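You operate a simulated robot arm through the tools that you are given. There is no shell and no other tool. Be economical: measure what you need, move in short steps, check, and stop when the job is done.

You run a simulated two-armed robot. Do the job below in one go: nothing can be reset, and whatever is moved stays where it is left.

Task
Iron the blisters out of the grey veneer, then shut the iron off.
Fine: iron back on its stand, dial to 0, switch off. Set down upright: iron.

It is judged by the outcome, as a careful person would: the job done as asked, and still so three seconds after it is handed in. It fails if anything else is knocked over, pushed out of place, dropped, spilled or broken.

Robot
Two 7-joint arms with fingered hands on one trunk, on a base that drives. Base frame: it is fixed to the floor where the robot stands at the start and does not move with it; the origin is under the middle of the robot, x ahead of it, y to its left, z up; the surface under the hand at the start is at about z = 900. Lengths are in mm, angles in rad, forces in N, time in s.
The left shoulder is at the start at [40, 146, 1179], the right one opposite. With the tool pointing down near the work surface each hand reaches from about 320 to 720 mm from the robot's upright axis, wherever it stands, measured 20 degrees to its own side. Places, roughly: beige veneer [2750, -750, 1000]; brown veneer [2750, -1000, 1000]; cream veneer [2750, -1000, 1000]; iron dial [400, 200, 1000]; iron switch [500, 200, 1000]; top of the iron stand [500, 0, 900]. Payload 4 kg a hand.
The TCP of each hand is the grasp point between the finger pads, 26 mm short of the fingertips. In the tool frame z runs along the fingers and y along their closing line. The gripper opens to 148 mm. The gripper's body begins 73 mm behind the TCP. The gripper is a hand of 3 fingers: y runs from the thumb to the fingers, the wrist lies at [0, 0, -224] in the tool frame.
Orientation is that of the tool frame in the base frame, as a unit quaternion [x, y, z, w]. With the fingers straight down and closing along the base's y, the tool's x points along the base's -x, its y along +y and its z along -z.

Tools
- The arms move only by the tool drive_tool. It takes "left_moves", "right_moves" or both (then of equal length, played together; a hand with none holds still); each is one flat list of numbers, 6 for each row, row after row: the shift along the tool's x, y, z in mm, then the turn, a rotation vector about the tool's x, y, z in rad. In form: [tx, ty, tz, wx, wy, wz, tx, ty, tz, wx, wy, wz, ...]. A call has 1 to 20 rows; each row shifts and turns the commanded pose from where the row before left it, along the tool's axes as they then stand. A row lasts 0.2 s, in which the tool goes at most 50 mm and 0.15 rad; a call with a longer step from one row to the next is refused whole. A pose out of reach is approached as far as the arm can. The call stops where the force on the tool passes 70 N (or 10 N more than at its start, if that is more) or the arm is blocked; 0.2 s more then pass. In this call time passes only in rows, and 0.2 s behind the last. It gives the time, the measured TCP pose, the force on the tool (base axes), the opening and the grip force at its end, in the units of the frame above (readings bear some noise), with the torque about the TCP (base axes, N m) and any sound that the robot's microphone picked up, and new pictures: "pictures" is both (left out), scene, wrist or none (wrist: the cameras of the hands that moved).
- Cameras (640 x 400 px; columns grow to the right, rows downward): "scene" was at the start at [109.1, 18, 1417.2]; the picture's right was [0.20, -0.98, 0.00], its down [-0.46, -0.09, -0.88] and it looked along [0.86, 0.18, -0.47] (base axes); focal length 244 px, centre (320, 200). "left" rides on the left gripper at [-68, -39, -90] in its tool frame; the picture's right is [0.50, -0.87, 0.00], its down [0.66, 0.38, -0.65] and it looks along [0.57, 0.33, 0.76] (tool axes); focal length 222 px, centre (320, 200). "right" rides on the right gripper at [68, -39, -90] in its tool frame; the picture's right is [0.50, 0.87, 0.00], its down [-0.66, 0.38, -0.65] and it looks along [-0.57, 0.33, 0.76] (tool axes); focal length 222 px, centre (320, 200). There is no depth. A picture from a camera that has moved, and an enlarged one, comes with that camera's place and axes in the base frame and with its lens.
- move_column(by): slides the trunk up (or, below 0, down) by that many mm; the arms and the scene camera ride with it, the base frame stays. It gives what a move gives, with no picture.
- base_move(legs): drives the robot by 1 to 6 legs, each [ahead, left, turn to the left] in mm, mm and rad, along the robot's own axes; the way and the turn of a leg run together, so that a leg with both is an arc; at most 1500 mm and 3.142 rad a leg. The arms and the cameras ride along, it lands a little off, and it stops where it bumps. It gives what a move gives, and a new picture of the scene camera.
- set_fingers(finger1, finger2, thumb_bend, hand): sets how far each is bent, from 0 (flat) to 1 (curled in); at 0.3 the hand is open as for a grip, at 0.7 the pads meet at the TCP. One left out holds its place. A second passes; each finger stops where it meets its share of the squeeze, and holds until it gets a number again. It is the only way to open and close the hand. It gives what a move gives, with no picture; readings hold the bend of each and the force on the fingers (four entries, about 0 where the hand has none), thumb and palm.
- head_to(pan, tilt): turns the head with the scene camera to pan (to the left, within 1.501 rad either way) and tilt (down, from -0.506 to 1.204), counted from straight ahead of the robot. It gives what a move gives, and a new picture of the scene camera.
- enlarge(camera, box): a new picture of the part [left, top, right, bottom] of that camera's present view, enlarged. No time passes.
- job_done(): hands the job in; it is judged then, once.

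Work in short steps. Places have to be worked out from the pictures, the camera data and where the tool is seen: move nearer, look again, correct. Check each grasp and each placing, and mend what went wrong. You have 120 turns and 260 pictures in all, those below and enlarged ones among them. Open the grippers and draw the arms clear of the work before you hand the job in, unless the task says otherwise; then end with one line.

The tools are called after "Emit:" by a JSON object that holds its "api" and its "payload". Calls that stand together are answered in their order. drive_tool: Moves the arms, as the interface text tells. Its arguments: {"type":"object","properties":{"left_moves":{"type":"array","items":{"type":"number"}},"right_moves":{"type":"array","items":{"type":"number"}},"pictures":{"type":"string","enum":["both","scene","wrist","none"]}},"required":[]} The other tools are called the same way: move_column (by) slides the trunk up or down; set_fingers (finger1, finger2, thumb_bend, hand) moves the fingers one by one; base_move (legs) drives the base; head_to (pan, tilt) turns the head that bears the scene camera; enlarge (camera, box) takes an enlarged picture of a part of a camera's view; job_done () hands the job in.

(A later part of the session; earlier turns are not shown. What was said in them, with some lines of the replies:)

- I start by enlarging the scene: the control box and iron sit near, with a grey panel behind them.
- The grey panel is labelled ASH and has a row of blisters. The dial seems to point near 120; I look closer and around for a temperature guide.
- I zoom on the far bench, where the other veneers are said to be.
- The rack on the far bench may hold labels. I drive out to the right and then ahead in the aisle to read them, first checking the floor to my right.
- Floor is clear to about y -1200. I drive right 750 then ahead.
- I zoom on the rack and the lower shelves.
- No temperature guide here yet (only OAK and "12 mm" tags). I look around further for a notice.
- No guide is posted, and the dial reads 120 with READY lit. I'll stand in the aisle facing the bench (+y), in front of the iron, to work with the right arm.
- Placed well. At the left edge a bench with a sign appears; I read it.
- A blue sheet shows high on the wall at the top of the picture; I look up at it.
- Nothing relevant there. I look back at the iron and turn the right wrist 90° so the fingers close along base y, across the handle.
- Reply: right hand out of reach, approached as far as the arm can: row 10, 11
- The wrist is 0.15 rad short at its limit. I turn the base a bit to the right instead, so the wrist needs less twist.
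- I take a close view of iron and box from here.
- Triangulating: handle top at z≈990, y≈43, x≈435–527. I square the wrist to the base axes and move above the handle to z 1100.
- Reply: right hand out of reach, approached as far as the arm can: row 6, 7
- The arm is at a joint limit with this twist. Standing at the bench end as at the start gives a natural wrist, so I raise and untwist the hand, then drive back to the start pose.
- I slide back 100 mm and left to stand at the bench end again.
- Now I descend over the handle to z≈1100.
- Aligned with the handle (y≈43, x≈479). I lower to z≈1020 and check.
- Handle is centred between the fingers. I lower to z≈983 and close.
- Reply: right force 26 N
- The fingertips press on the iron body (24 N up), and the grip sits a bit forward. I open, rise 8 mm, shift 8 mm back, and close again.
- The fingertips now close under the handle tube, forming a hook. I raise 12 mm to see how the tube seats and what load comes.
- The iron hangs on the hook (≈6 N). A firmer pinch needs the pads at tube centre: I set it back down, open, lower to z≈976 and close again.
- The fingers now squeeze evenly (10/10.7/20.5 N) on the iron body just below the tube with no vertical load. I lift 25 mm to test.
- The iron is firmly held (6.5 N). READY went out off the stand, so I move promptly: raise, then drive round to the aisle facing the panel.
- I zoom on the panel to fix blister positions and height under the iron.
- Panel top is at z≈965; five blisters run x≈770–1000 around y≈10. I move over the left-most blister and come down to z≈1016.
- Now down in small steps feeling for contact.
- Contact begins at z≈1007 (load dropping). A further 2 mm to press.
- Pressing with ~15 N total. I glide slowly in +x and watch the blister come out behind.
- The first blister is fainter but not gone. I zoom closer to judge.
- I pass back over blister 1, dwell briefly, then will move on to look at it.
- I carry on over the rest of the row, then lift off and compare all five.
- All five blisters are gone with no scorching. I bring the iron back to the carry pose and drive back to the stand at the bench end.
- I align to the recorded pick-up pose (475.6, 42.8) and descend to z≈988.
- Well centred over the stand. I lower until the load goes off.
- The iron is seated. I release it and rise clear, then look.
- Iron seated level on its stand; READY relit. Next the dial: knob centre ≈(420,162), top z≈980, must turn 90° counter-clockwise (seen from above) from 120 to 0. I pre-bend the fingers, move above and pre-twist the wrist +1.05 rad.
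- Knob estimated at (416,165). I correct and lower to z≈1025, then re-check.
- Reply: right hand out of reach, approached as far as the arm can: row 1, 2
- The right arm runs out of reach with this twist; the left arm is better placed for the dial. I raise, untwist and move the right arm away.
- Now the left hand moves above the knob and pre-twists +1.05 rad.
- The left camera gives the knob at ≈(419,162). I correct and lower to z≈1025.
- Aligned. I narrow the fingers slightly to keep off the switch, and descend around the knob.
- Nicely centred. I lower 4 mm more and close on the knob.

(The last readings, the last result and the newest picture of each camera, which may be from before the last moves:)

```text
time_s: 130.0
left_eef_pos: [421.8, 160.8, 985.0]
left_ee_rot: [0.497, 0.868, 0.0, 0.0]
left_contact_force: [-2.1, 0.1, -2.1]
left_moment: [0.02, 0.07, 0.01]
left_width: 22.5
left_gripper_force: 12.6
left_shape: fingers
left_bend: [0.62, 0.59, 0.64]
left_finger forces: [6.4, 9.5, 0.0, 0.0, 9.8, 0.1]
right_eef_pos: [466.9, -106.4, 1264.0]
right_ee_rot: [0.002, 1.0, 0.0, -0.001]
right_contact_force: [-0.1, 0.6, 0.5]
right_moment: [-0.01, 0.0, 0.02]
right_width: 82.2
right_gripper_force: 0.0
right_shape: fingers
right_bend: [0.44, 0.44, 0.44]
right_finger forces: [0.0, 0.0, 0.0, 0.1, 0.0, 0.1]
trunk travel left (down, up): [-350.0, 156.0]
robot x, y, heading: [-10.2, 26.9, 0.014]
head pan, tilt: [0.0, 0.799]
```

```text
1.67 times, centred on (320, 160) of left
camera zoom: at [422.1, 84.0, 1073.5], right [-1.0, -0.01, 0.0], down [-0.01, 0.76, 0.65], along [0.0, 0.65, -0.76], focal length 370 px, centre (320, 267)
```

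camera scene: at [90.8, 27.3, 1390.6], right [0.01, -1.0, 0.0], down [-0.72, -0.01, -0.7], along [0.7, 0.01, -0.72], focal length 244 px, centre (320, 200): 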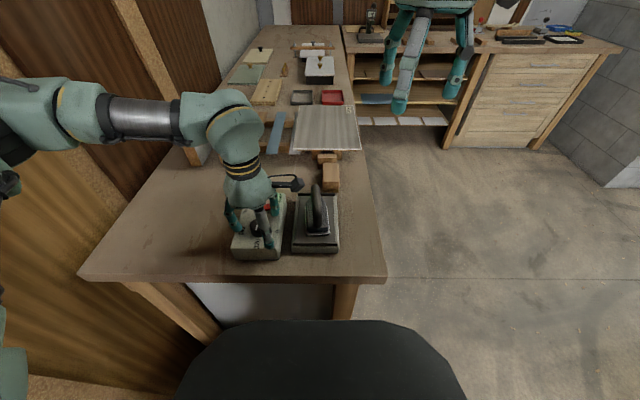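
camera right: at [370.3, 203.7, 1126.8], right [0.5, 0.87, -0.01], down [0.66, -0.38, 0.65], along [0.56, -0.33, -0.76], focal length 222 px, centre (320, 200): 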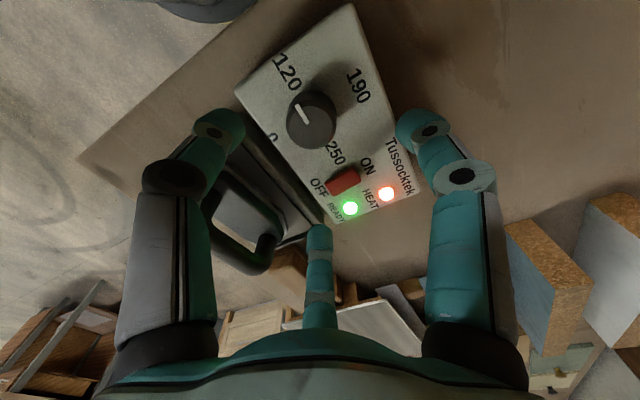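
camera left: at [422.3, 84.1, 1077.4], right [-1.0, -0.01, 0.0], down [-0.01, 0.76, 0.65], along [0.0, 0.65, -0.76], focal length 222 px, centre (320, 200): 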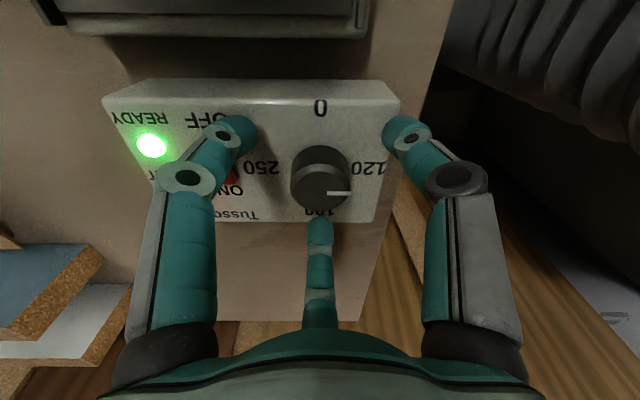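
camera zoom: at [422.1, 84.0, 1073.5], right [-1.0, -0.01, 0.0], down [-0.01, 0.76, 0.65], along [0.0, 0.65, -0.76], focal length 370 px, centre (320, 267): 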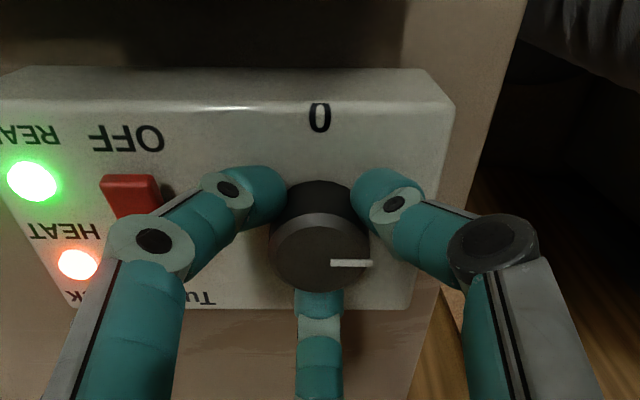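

Gripped. I turn it −1.57 rad about the tool axis (120 → 0).

Emit:
{"api": "drive_tool", "payload": {"left_moves": [0, 0, 0, 0, 0, -0.121, 0, 0, 0, 0, 0, -0.121, 0, 0, 0, 0, 0, -0.121, 0, 0, 0, 0, 0, -0.121, 0, 0, 0, 0, 0, -0.121, 0, 0, 0, 0, 0, -0.121, 0, 0, 0, 0, 0, -0.121, 0, 0, 0, 0, 0, -0.121, 0, 0, 0, 0, 0, -0.121, 0, 0, 0, 0, 0, -0.121, 0, 0, 0, 0, 0, -0.121, 0, 0, 0, 0, 0, -0.121, 0, 0, 0, 0, 0, -0.121]}}

Emit:
{"api": "enlarge", "payload": {"camera": "left", "box": [130, 40, 510, 280]}}

```text
time_s: 132.8
left_eef_pos: [422.2, 161.1, 984.7]
left_ee_rot: [-0.264, 0.965, -0.001, -0.001]
left_contact_force: [8.6, 6.5, 2.7]
left_moment: [0.23, -0.31, -0.05]
left_width: 23.2
left_gripper_force: 14.7
left_shape: fingers
left_bend: [0.6, 0.61, 0.64]
left_finger forces: [12.1, 7.3, 0.1, 0.1, 10.1, 0.0]
right_eef_pos: [468.5, -103.7, 1264.3]
right_ee_rot: [0.002, 1.0, -0.001, -0.001]
right_contact_force: [0.4, 0.0, -0.3]
right_moment: [-0.01, 0.01, -0.03]
right_width: 82.2
right_gripper_force: 0.0
right_shape: fingers
right_bend: [0.44, 0.44, 0.44]
right_finger forces: [0.0, 0.0, 0.0, 0.0, 0.1, 0.1]
trunk travel left (down, up): [-350.0, 156.0]
robot x, y, heading: [-8.5, 26.2, 0.005]
head pan, tilt: [0.0, 0.799]
camera scene: at [92.3, 28.5, 1390.5], right [0.01, -1.0, 0.0], down [-0.72, -0.01, -0.7], along [0.7, 0.01, -0.72], focal length 244 px, centre (320, 200)
camera left: at [500.4, 163.0, 1073.3], right [0.01, -1.0, 0.0], down [-0.76, -0.01, 0.65], along [-0.65, -0.01, -0.76], focal length 222 px, centre (320, 200)
```

scene: 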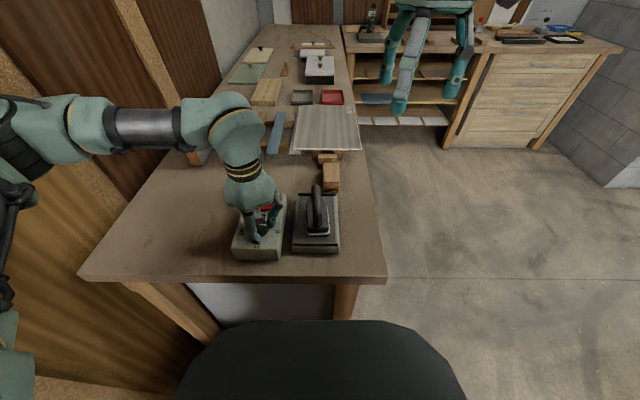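
left: 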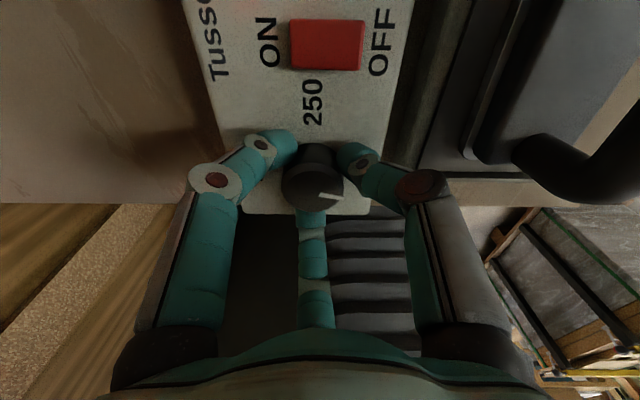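

```text
1.67 times, centred on (320, 160) of left
camera zoom: at [500.4, 163.0, 1073.3], right [0.01, -1.0, 0.0], down [-0.76, -0.01, 0.65], along [-0.65, -0.01, -0.76], focal length 370 px, centre (320, 267)
```

zoom: 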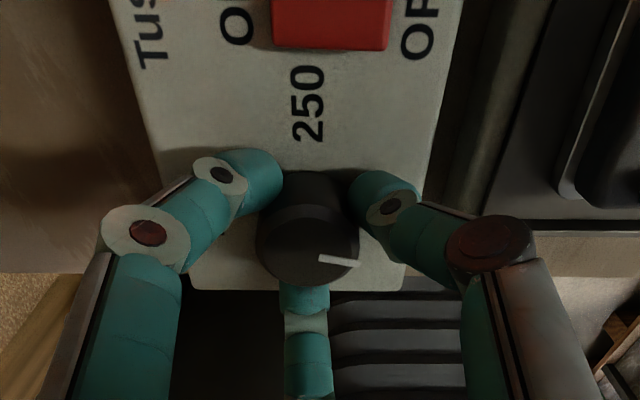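

The pointer is ~11° short of 0. I turn a further −0.2 rad.

Emit:
{"api": "drive_tool", "payload": {"left_moves": [0, 0, 0, 0, 0, -0.07, 0, 0, 0, 0, 0, -0.07, 0, 0, 0, 0, 0, -0.07], "pictures": "none"}}

Emit:
{"api": "enlarge", "payload": {"camera": "left", "box": [130, 40, 510, 280]}}

```text
time_s: 133.6
left_eef_pos: [422.2, 162.3, 983.8]
left_ee_rot: [-0.363, 0.932, 0.0, 0.0]
left_contact_force: [9.5, 4.0, 2.5]
left_moment: [0.2, -0.29, 0.0]
left_width: 23.4
left_gripper_force: 14.3
left_shape: fingers
left_bend: [0.6, 0.62, 0.64]
left_finger forces: [10.5, 6.8, 0.1, 0.1, 11.4, 0.0]
right_eef_pos: [468.5, -105.3, 1262.9]
right_ee_rot: [0.002, 1.0, 0.0, -0.001]
right_contact_force: [-0.6, 0.0, 0.3]
right_moment: [0.01, -0.03, -0.04]
right_width: 82.3
right_gripper_force: 0.0
right_shape: fingers
right_bend: [0.44, 0.44, 0.44]
right_finger forces: [0.0, 0.0, 0.0, 0.0, 0.0, 0.0]
trunk travel left (down, up): [-350.0, 156.0]
robot x, y, heading: [-11.2, 26.5, 0.007]
head pan, tilt: [0.0, 0.799]
```

```text
1.67 times, centred on (320, 160) of left
camera zoom: at [498.7, 179.7, 1073.2], right [0.22, -0.98, 0.0], down [-0.74, -0.16, 0.65], along [-0.64, -0.14, -0.76], focal length 370 px, centre (320, 267)
```

zoom: 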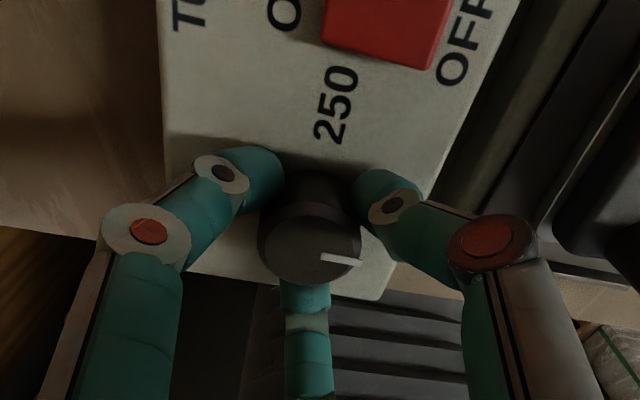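

The pointer should now be at 0 within a few degrees. I release, rise, and check.

Emit:
{"api": "set_fingers", "payload": {"hand": "left", "finger1": 0.46, "finger2": 0.46, "thumb_bend": 0.46}}

Emit:
{"api": "drive_tool", "payload": {"left_moves": [0, 0, -40, 0, 0, 0, 0, 0, -45, 0, 0, 0, 0, 0, -45, 0, 0, 0, -15, 30, 0, 0, 0, 0.15, 0, 30, 0, 0, 0, 0.15, 0, 20, 0, 0, 0, 0.15, 0, 0, 0, 0, 0, 0.15, 0, 0, 0, 0, 0, 0.12]}}

Emit:
{"api": "enlarge", "payload": {"camera": "scene", "box": [220, 175, 330, 265]}}

```text
time_s: 134.6
left_eef_pos: [421.1, 160.8, 984.0]
left_ee_rot: [-0.363, 0.932, 0.0, 0.0]
left_contact_force: [-0.1, -0.1, -1.0]
left_moment: [0.0, 0.02, 0.0]
left_width: 74.8
left_gripper_force: 0.0
left_shape: fingers
left_bend: [0.46, 0.46, 0.46]
left_finger forces: [0.0, 0.0, 0.0, 0.1, 0.0, 0.1]
right_eef_pos: [467.2, -106.2, 1265.0]
right_ee_rot: [0.002, 1.0, 0.0, -0.002]
right_contact_force: [-0.3, -0.5, 1.0]
right_moment: [-0.02, 0.0, -0.02]
right_width: 82.3
right_gripper_force: 0.0
right_shape: fingers
right_bend: [0.44, 0.44, 0.44]
right_finger forces: [0.0, 0.0, 0.0, 0.1, 0.1, 0.1]
trunk travel left (down, up): [-350.0, 156.0]
robot x, y, heading: [-5.7, 25.1, 0.006]
head pan, tilt: [0.0, 0.799]
```

```text
time_s: 136.4
left_eef_pos: [386.5, 237.9, 1113.6]
left_ee_rot: [-0.011, 1.0, 0.001, 0.0]
left_contact_force: [0.8, 0.4, -0.3]
left_moment: [0.02, -0.01, 0.02]
left_width: 74.9
left_gripper_force: 0.1
left_shape: fingers
left_bend: [0.46, 0.46, 0.46]
left_finger forces: [0.0, 0.0, 0.1, 0.0, 0.1, 0.1]
right_eef_pos: [466.8, -104.9, 1263.8]
right_ee_rot: [0.002, 1.0, -0.001, -0.001]
right_contact_force: [0.4, 0.1, -0.7]
right_moment: [-0.02, 0.01, -0.02]
right_width: 82.3
right_gripper_force: 0.0
right_shape: fingers
right_bend: [0.44, 0.44, 0.44]
right_finger forces: [0.1, 0.1, 0.1, 0.0, 0.0, 0.1]
trunk travel left (down, up): [-350.0, 156.0]
robot x, y, heading: [-10.2, 29.9, 0.007]
head pan, tilt: [0.0, 0.799]
camera scene: at [90.6, 27.3, 1390.6], right [0.01, -1.0, 0.0], down [-0.72, -0.01, -0.7], along [0.7, 0.01, -0.72], focal length 244 px, centre (320, 200)
camera left: at [455.0, 200.4, 1203.3], right [-0.48, -0.88, 0.0], down [-0.66, 0.36, 0.65], along [-0.57, 0.32, -0.76], focal length 222 px, centre (320, 200)
```

scene: 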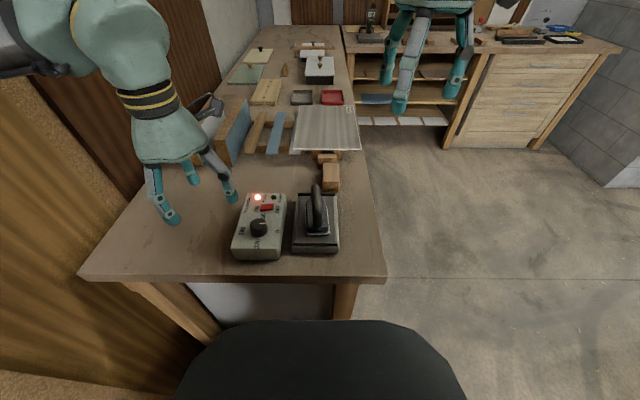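
left: 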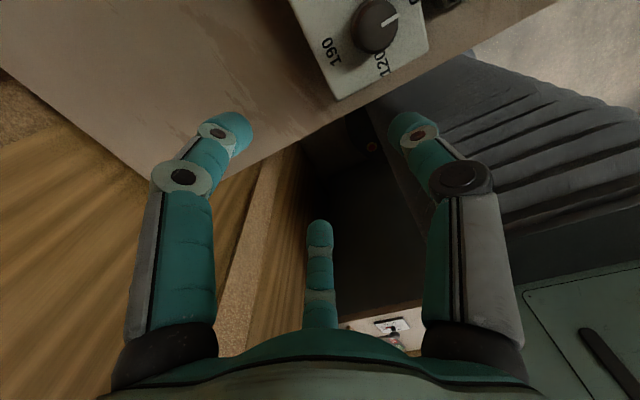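

```text
4.44 times, centred on (275, 220) of scene
camera zoom: at [90.6, 27.3, 1390.6], right [0.01, -1.0, 0.0], down [-0.72, -0.01, -0.7], along [0.7, 0.01, -0.72], focal length 1087 px, centre (520, 111)
```

zoom: 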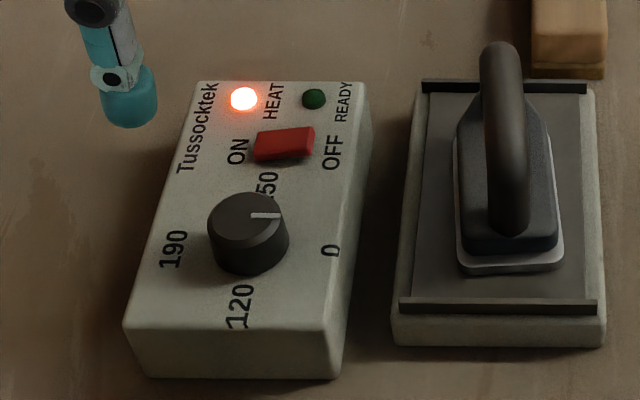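

The dial stands at 0. Now the switch: I zoom to see how the rocker lies.

Emit:
{"api": "enlarge", "payload": {"camera": "scene", "box": [253, 188, 289, 213]}}

```text
16.00 times, centred on (271, 200) of scene
camera zoom: at [90.6, 27.3, 1390.6], right [0.01, -1.0, 0.0], down [-0.72, -0.01, -0.7], along [0.7, 0.01, -0.72], focal length 3912 px, centre (1104, 192)
```

zoom: 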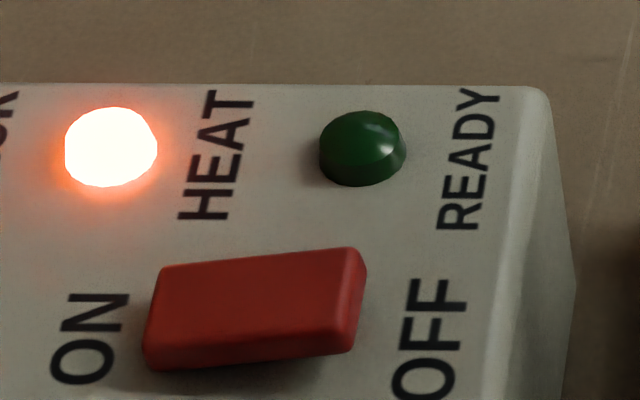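

The OFF end stands raised; I'll press it down with the left thumb alone. I curl the other two fingers and look.

Emit:
{"api": "set_fingers", "payload": {"hand": "left", "finger1": 1.0, "finger2": 1.0, "thumb_bend": 0.55}}

Emit:
{"api": "drive_tool", "payload": {"left_moves": [-30, -27, 0, 0, 0, 0, -30, -27, 0, 0, 0, 0, -30, -27, 0, 0, 0, 0]}}

Emit:
{"api": "enlarge", "payload": {"camera": "scene", "box": [220, 130, 330, 240]}}

```text
time_s: 137.4
left_eef_pos: [385.1, 236.4, 1114.2]
left_ee_rot: [-0.012, 1.0, -0.001, 0.001]
left_contact_force: [-0.4, -0.1, 0.0]
left_moment: [-0.01, 0.01, 0.01]
left_width: 24.0
left_gripper_force: 0.1
left_shape: fingers
left_bend: [0.88, 0.88, 0.55]
left_finger forces: [0.1, 0.1, 0.0, 0.1, 0.0, 0.0]
right_eef_pos: [467.4, -105.6, 1263.2]
right_ee_rot: [0.002, 1.0, 0.0, -0.001]
right_contact_force: [-0.2, 0.3, -1.6]
right_moment: [0.02, -0.01, -0.01]
right_width: 82.0
right_gripper_force: 0.1
right_shape: fingers
right_bend: [0.44, 0.44, 0.44]
right_finger forces: [0.0, 0.0, 0.1, 0.0, 0.1, 0.1]
trunk travel left (down, up): [-350.0, 156.0]
robot x, y, heading: [-8.1, 26.4, 0.013]
head pan, tilt: [0.0, 0.799]
```

```text
time_s: 138.2
left_eef_pos: [478.0, 156.1, 1113.9]
left_ee_rot: [-0.01, 1.0, 0.001, 0.0]
left_contact_force: [-0.3, -0.3, 0.4]
left_moment: [0.02, 0.03, 0.03]
left_width: 27.5
left_gripper_force: 0.0
left_shape: fingers
left_bend: [0.92, 0.92, 0.55]
left_finger forces: [0.0, 0.1, 0.1, 0.0, 0.0, 0.0]
right_eef_pos: [467.6, -107.6, 1263.2]
right_ee_rot: [0.0, 1.0, 0.002, -0.002]
right_contact_force: [0.8, -0.2, 0.0]
right_moment: [0.02, 0.04, 0.04]
right_width: 82.1
right_gripper_force: 0.0
right_shape: fingers
right_bend: [0.44, 0.44, 0.44]
right_finger forces: [0.0, 0.0, 0.1, 0.0, 0.1, 0.1]
trunk travel left (down, up): [-350.0, 156.0]
robot x, y, heading: [-9.4, 27.2, 0.011]
head pan, tilt: [0.0, 0.799]
camera scene: at [91.3, 26.0, 1390.6], right [0.01, -1.0, 0.0], down [-0.72, -0.01, -0.7], along [0.7, 0.01, -0.72], focal length 244 px, centre (320, 200)
camera left: at [546.3, 118.4, 1203.4], right [-0.48, -0.88, 0.0], down [-0.66, 0.36, 0.65], along [-0.57, 0.31, -0.76], focal length 222 px, centre (320, 200)
```

scene: 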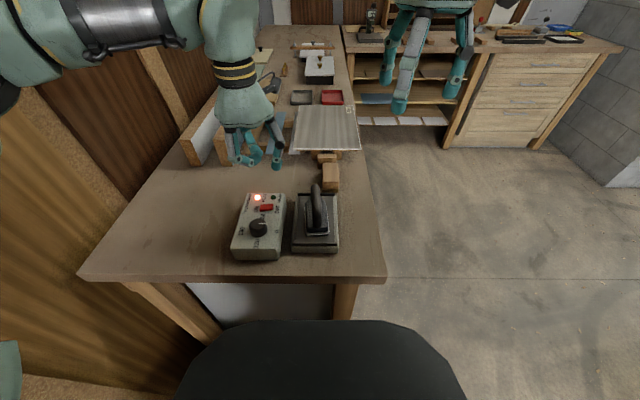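
left: 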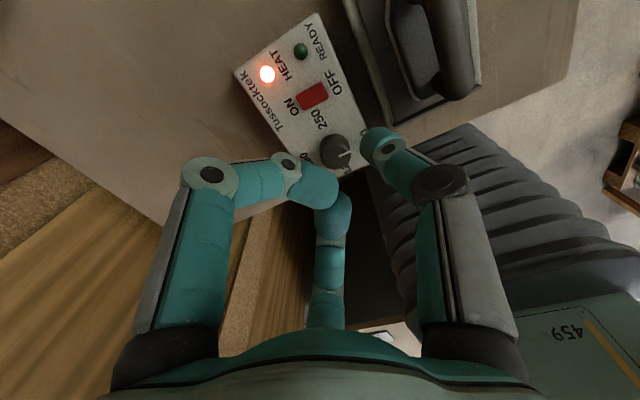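

```text
3.64 times, centred on (275, 185) of scene
camera zoom: at [91.3, 26.0, 1390.6], right [0.01, -1.0, 0.0], down [-0.72, -0.01, -0.7], along [0.7, 0.01, -0.72], focal length 889 px, centre (484, 254)
```

zoom: 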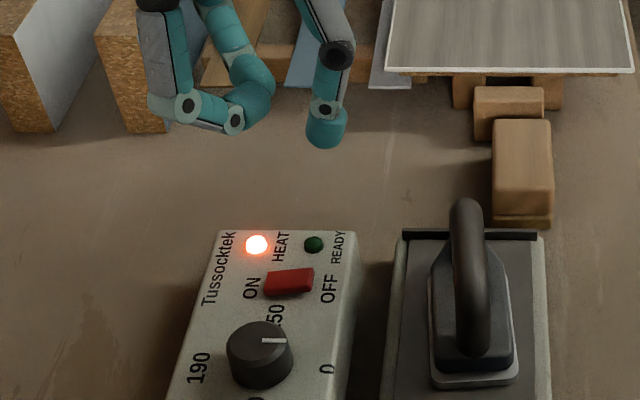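

Thumb tip lies ≈38 mm toward −y and 26 mm below the TCP. I tilt the hand 0.3 rad so the thumb is clearly lowest, and bring its tip over the OFF end (≈484,145).

Emit:
{"api": "drive_tool", "payload": {"left_moves": [-2, 9, 42, 0, 0, 0, -2, 8.5, 42, 0, 0, 0, 0, 0, 0, -0.15, 0, 0, 0, 0, 0, -0.15, 0, 0]}}

Emit:
{"api": "enlarge", "payload": {"camera": "scene", "box": [230, 160, 320, 235]}}

Emit:
{"api": "enlarge", "payload": {"camera": "left", "box": [200, 0, 480, 240]}}

```text
time_s: 139.2
left_eef_pos: [481.9, 173.5, 1030.2]
left_ee_rot: [-0.011, 0.989, 0.15, -0.001]
left_contact_force: [0.4, 0.0, -0.8]
left_moment: [0.01, 0.0, -0.02]
left_width: 27.8
left_gripper_force: 0.0
left_shape: fingers
left_bend: [0.92, 0.92, 0.55]
left_finger forces: [0.0, 0.0, 0.0, 0.0, 0.0, 0.0]
right_eef_pos: [467.3, -108.5, 1263.2]
right_ee_rot: [0.002, 1.0, 0.001, -0.001]
right_contact_force: [-0.2, 0.2, -0.5]
right_moment: [0.0, 0.02, 0.04]
right_width: 82.1
right_gripper_force: 0.1
right_shape: fingers
right_bend: [0.44, 0.44, 0.44]
right_finger forces: [0.0, 0.1, 0.0, 0.0, 0.1, 0.0]
trunk travel left (down, up): [-350.0, 156.0]
robot x, y, heading: [-11.8, 26.3, 0.01]
head pan, tilt: [0.0, 0.799]
camera scene: at [90.9, 25.3, 1390.6], right [0.01, -1.0, 0.0], down [-0.72, -0.01, -0.7], along [0.7, 0.01, -0.72], focal length 244 px, centre (320, 200)
camera left: at [551.4, 111.6, 1103.8], right [-0.48, -0.84, -0.26], down [-0.66, 0.15, 0.74], along [-0.58, 0.52, -0.63], focal length 222 px, centre (320, 200)
```

scene: 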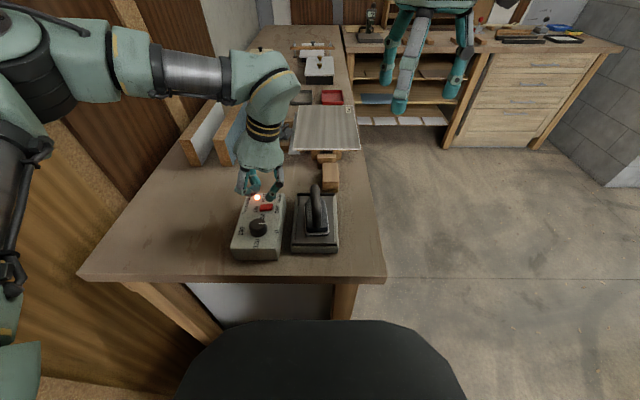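
left: 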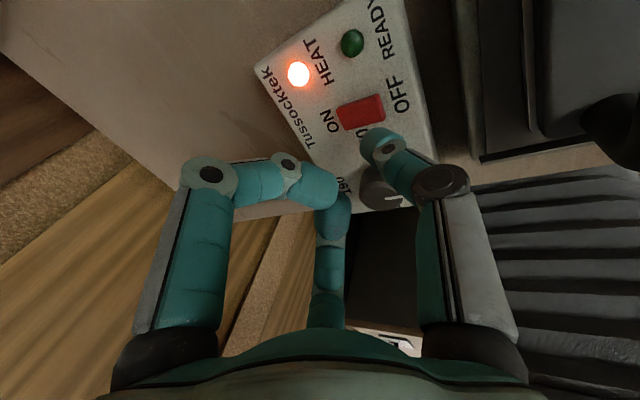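

```text
5.33 times, centred on (275, 198) of scene
camera zoom: at [90.9, 25.3, 1390.6], right [0.01, -1.0, 0.0], down [-0.72, -0.01, -0.7], along [0.7, 0.01, -0.72], focal length 1304 px, centre (560, 213)
```

zoom: 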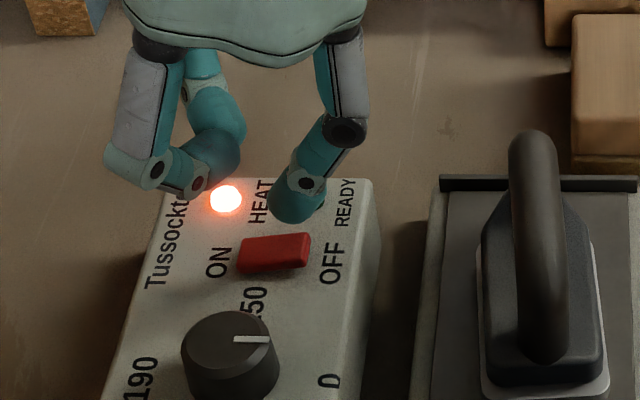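

```text
1.67 times, centred on (340, 120) of left
camera zoom: at [551.4, 111.6, 1103.8], right [-0.48, -0.84, -0.26], down [-0.66, 0.15, 0.74], along [-0.58, 0.52, -0.63], focal length 370 px, centre (287, 333)
```

zoom: 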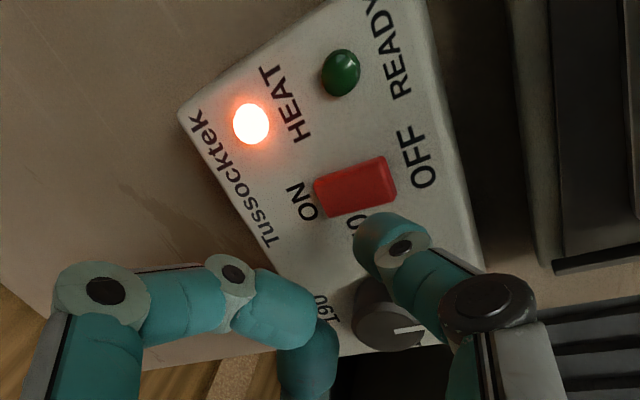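

Tip needs ≈6 mm more +x and 3 mm +y. I correct and descend 20 mm, just above the rocker.

Emit:
{"api": "drive_tool", "payload": {"left_moves": [-6, 0, 10.4, 0, 0, 0, 0, -3, 9.5, 0, 0, 0], "pictures": "none"}}

Emit:
{"api": "enlarge", "payload": {"camera": "scene", "box": [230, 160, 320, 235]}}

Emit:
{"api": "enlarge", "payload": {"camera": "left", "box": [200, 0, 480, 240]}}

```text
time_s: 139.8
left_eef_pos: [487.2, 179.1, 1010.8]
left_ee_rot: [-0.011, 0.989, 0.15, -0.001]
left_contact_force: [-0.7, 1.1, 0.0]
left_moment: [0.03, -0.02, 0.01]
left_width: 28.0
left_gripper_force: 0.0
left_shape: fingers
left_bend: [0.92, 0.92, 0.55]
left_finger forces: [0.1, 0.0, 0.1, 0.0, 0.0, 0.0]
right_eef_pos: [467.5, -107.3, 1264.1]
right_ee_rot: [0.002, 1.0, 0.0, -0.002]
right_contact_force: [-0.1, -0.1, 0.8]
right_moment: [0.03, 0.01, -0.01]
right_width: 82.5
right_gripper_force: 0.0
right_shape: fingers
right_bend: [0.44, 0.44, 0.44]
right_finger forces: [0.0, 0.0, 0.0, 0.0, 0.0, 0.0]
trunk travel left (down, up): [-350.0, 156.0]
robot x, y, heading: [-8.8, 26.6, 0.007]
head pan, tilt: [0.0, 0.799]
```

```text
5.33 times, centred on (275, 198) of scene
camera zoom: at [90.9, 26.8, 1390.6], right [0.01, -1.0, 0.0], down [-0.72, -0.01, -0.7], along [0.7, 0.01, -0.72], focal length 1304 px, centre (560, 213)
```

zoom: 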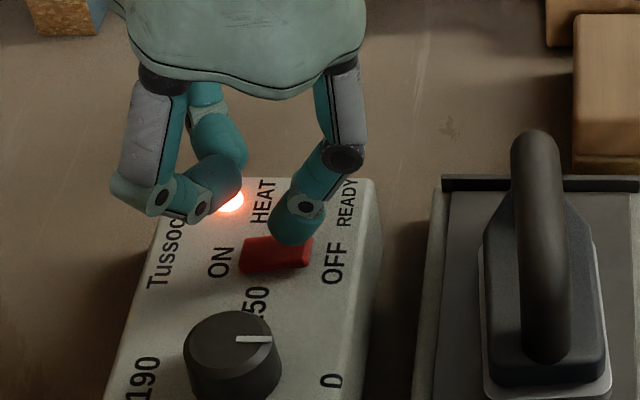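

```text
1.67 times, centred on (340, 120) of left
camera zoom: at [556.6, 116.4, 1084.3], right [-0.48, -0.84, -0.26], down [-0.66, 0.15, 0.74], along [-0.58, 0.52, -0.63], focal length 370 px, centre (287, 333)
```

zoom: 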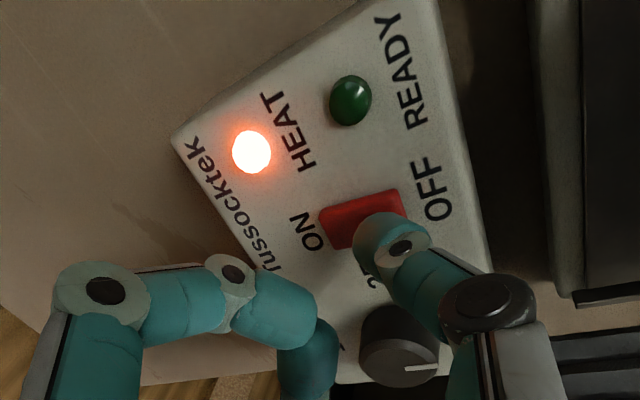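

Just over the rocker; I shift 4 mm toward −y and press down in small steps.

Emit:
{"api": "drive_tool", "payload": {"left_moves": [0, -3.8, -1.2, 0, 0, 0, 0, -1, 3.3, 0, 0, 0, 0, -1, 3.3, 0, 0, 0, 0, -1, 3.3, 0, 0, 0, 0, -1, 3.3, 0, 0, 0], "pictures": "none"}}

Emit:
{"api": "enlarge", "payload": {"camera": "scene", "box": [230, 160, 320, 235]}}

```text
time_s: 141.0
left_eef_pos: [485.8, 172.6, 1000.4]
left_ee_rot: [-0.01, 0.989, 0.149, 0.001]
left_contact_force: [1.3, -5.5, 17.4]
left_moment: [-0.64, -0.02, 0.06]
left_width: 25.2
left_gripper_force: 9.7
left_shape: fingers
left_bend: [0.92, 0.92, 0.55]
left_finger forces: [0.0, 0.0, 0.0, 0.0, 18.7, 0.0]
right_eef_pos: [465.3, -108.2, 1264.4]
right_ee_rot: [0.003, 1.0, 0.0, 0.0]
right_contact_force: [-0.1, 0.8, -0.3]
right_moment: [0.02, -0.02, 0.0]
right_width: 82.2
right_gripper_force: 0.0
right_shape: fingers
right_bend: [0.44, 0.44, 0.44]
right_finger forces: [0.1, 0.0, 0.0, 0.0, 0.1, 0.0]
trunk travel left (down, up): [-350.0, 156.0]
robot x, y, heading: [-10.2, 25.9, 0.013]
head pan, tilt: [0.0, 0.799]
```

```text
5.33 times, centred on (275, 198) of scene
camera zoom: at [88.7, 25.5, 1391.0], right [0.01, -1.0, 0.0], down [-0.72, -0.01, -0.7], along [0.7, 0.01, -0.72], focal length 1304 px, centre (560, 213)
```

zoom: 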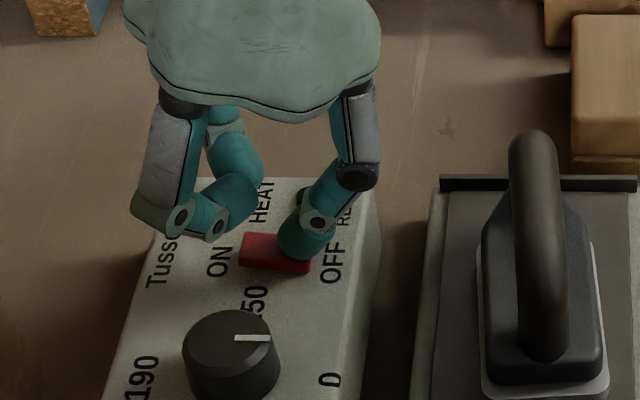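

The rocker has tipped to OFF. I lift straight off and check lamps and switch.

Emit:
{"api": "drive_tool", "payload": {"left_moves": [0, 6, -20, 0, 0, 0, 0, 12, -40, 0, 0, 0, 0, 13, -42, 0.15, 0, 0, 0, 0, -45, 0.15, 0, 0, 10, 40, -20, 0, 0, 0, 20, 40, 0, 0, 0, 0, 20, 40, 0, 0, 0, 0], "pictures": "scene"}}

Emit:
{"api": "enlarge", "payload": {"camera": "scene", "box": [225, 175, 345, 265]}}

Emit:
{"api": "enlarge", "payload": {"camera": "scene", "box": [170, 30, 390, 200]}}

```text
time_s: 142.6
left_eef_pos: [432.9, 288.4, 1171.5]
left_ee_rot: [-0.011, 1.0, 0.0, 0.001]
left_contact_force: [-0.3, 0.2, -0.4]
left_moment: [0.02, -0.02, 0.0]
left_width: 27.7
left_gripper_force: 0.0
left_shape: fingers
left_bend: [0.92, 0.92, 0.55]
left_finger forces: [0.1, 0.1, 0.0, 0.0, 0.1, 0.0]
right_eef_pos: [467.2, -104.5, 1264.7]
right_ee_rot: [0.002, 1.0, -0.001, -0.001]
right_contact_force: [0.1, -0.7, 0.2]
right_moment: [0.03, -0.03, -0.01]
right_width: 82.1
right_gripper_force: 0.1
right_shape: fingers
right_bend: [0.44, 0.44, 0.44]
right_finger forces: [0.0, 0.0, 0.0, 0.0, 0.0, 0.1]
trunk travel left (down, up): [-350.0, 156.0]
robot x, y, heading: [-9.1, 27.2, 0.013]
head pan, tilt: [0.0, 0.799]
camera scene: at [89.5, 29.3, 1390.7], right [0.01, -1.0, 0.0], down [-0.72, -0.01, -0.7], along [0.7, 0.01, -0.72], focal length 244 px, centre (320, 200)
```

scene: 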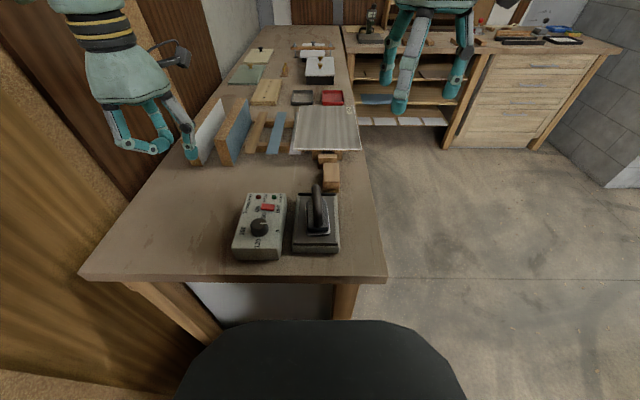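

```text
4.44 times, centred on (285, 220) of scene
camera zoom: at [89.5, 29.3, 1390.7], right [0.01, -1.0, 0.0], down [-0.72, -0.01, -0.7], along [0.7, 0.01, -0.72], focal length 1087 px, centre (476, 111)
```

zoom: 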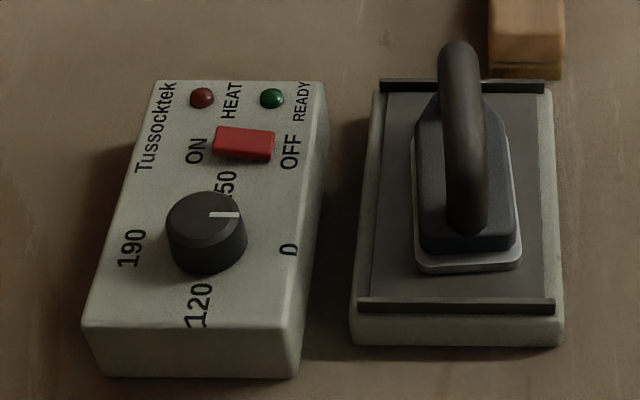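

```text
2.35 times, centred on (280, 115) of scene
camera zoom: at [89.5, 29.3, 1390.7], right [0.01, -1.0, 0.0], down [-0.72, -0.01, -0.7], along [0.7, 0.01, -0.72], focal length 575 px, centre (414, 400)
```

zoom: 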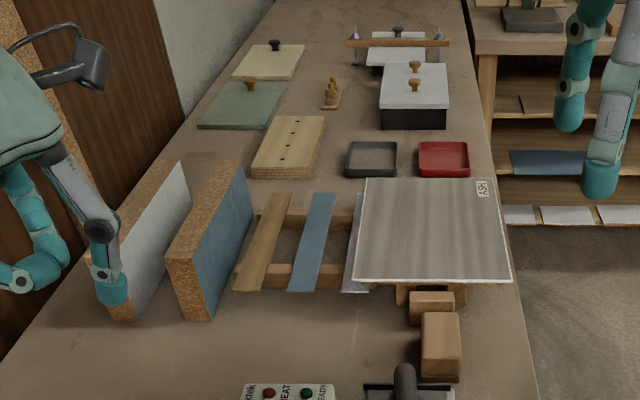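

Lamps are out, dial at 0, switch OFF, iron upright on its stand, veneer flat. I raise the left arm and open both hands.

Emit:
{"api": "drive_tool", "payload": {"left_moves": [0, 0, -45, 0, 0, 0, 0, 0, -45, 0, 0, 0, 15, 15, -45, 0, 0, 0], "pictures": "none"}}

Emit:
{"api": "set_fingers", "payload": {"hand": "left", "finger1": 0.3, "finger2": 0.3, "thumb_bend": 0.3}}

Emit:
{"api": "set_fingers", "payload": {"hand": "right", "finger1": 0.3, "finger2": 0.3, "thumb_bend": 0.3}}

Emit:
{"api": "enlarge", "payload": {"camera": "scene", "box": [225, 90, 385, 265]}}

```text
time_s: 143.4
left_eef_pos: [417.1, 304.7, 1303.8]
left_ee_rot: [-0.012, 1.0, 0.001, 0.001]
left_contact_force: [-0.5, -0.3, -1.0]
left_moment: [-0.01, 0.0, -0.05]
left_width: 27.8
left_gripper_force: 0.0
left_shape: fingers
left_bend: [0.93, 0.92, 0.55]
left_finger forces: [0.0, 0.1, 0.0, 0.0, 0.0, 0.1]
right_eef_pos: [465.5, -106.4, 1263.8]
right_ee_rot: [0.002, 1.0, 0.0, 0.0]
right_contact_force: [0.7, 0.1, -0.2]
right_moment: [0.0, 0.02, -0.01]
right_width: 82.4
right_gripper_force: 0.1
right_shape: fingers
right_bend: [0.44, 0.44, 0.44]
right_finger forces: [0.0, 0.0, 0.0, 0.1, 0.0, 0.0]
trunk travel left (down, up): [-350.0, 156.0]
robot x, y, heading: [-9.2, 26.6, 0.007]
head pan, tilt: [0.0, 0.799]
```

```text
time_s: 144.4
left_eef_pos: [419.6, 304.3, 1302.5]
left_ee_rot: [-0.012, 1.0, -0.001, 0.0]
left_contact_force: [0.6, 0.5, 0.1]
left_moment: [0.0, -0.01, 0.0]
left_width: 126.4
left_gripper_force: 0.2
left_shape: fingers
left_bend: [0.3, 0.3, 0.3]
left_finger forces: [0.0, 0.1, 0.1, 0.0, 0.0, 0.0]
right_eef_pos: [466.8, -105.3, 1264.0]
right_ee_rot: [0.002, 1.0, 0.0, -0.001]
right_contact_force: [-0.4, -0.8, 0.7]
right_moment: [-0.01, 0.03, -0.01]
right_width: 82.3
right_gripper_force: 0.0
right_shape: fingers
right_bend: [0.44, 0.44, 0.44]
right_finger forces: [0.0, 0.0, 0.0, 0.0, 0.1, 0.0]
trunk travel left (down, up): [-350.0, 156.0]
robot x, y, heading: [-10.8, 26.7, 0.011]
head pan, tilt: [0.0, 0.799]
```

```text
time_s: 145.4
left_eef_pos: [419.2, 304.1, 1302.2]
left_ee_rot: [-0.011, 1.0, 0.0, -0.001]
left_contact_force: [0.7, 0.3, 0.6]
left_moment: [-0.01, 0.01, 0.06]
left_width: 126.4
left_gripper_force: 0.1
left_shape: fingers
left_bend: [0.3, 0.3, 0.3]
left_finger forces: [0.0, 0.1, 0.1, 0.1, 0.0, 0.0]
right_eef_pos: [467.0, -105.6, 1263.2]
right_ee_rot: [0.002, 1.0, 0.0, -0.003]
right_contact_force: [-1.2, 0.0, 1.3]
right_moment: [0.01, 0.0, -0.01]
right_width: 126.5
right_gripper_force: 0.1
right_shape: fingers
right_bend: [0.3, 0.3, 0.3]
right_finger forces: [0.0, 0.0, 0.0, 0.0, 0.0, 0.1]
trunk travel left (down, up): [-350.0, 156.0]
robot x, y, heading: [-9.8, 23.9, 0.015]
head pan, tilt: [0.0, 0.799]
```

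```text
2.29 times, centred on (305, 178) of scene
camera zoom: at [90.7, 27.3, 1390.6], right [0.01, -1.0, 0.0], down [-0.72, -0.01, -0.7], along [0.7, 0.01, -0.72], focal length 559 px, centre (354, 251)
```

zoom: 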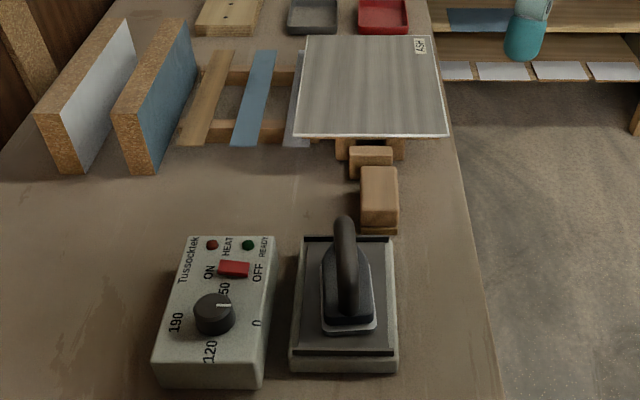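

Everything is in its place, the arms are clear and the hands open. I hand the job in.

Emit:
{"api": "job_done", "payload": {}}

```text
The job is handed in.
```

The blisters are ironed out of the grey (ash) veneer with no scorching. The iron is upright on its stand, with the dial at 0, the switch off and both lamps out.
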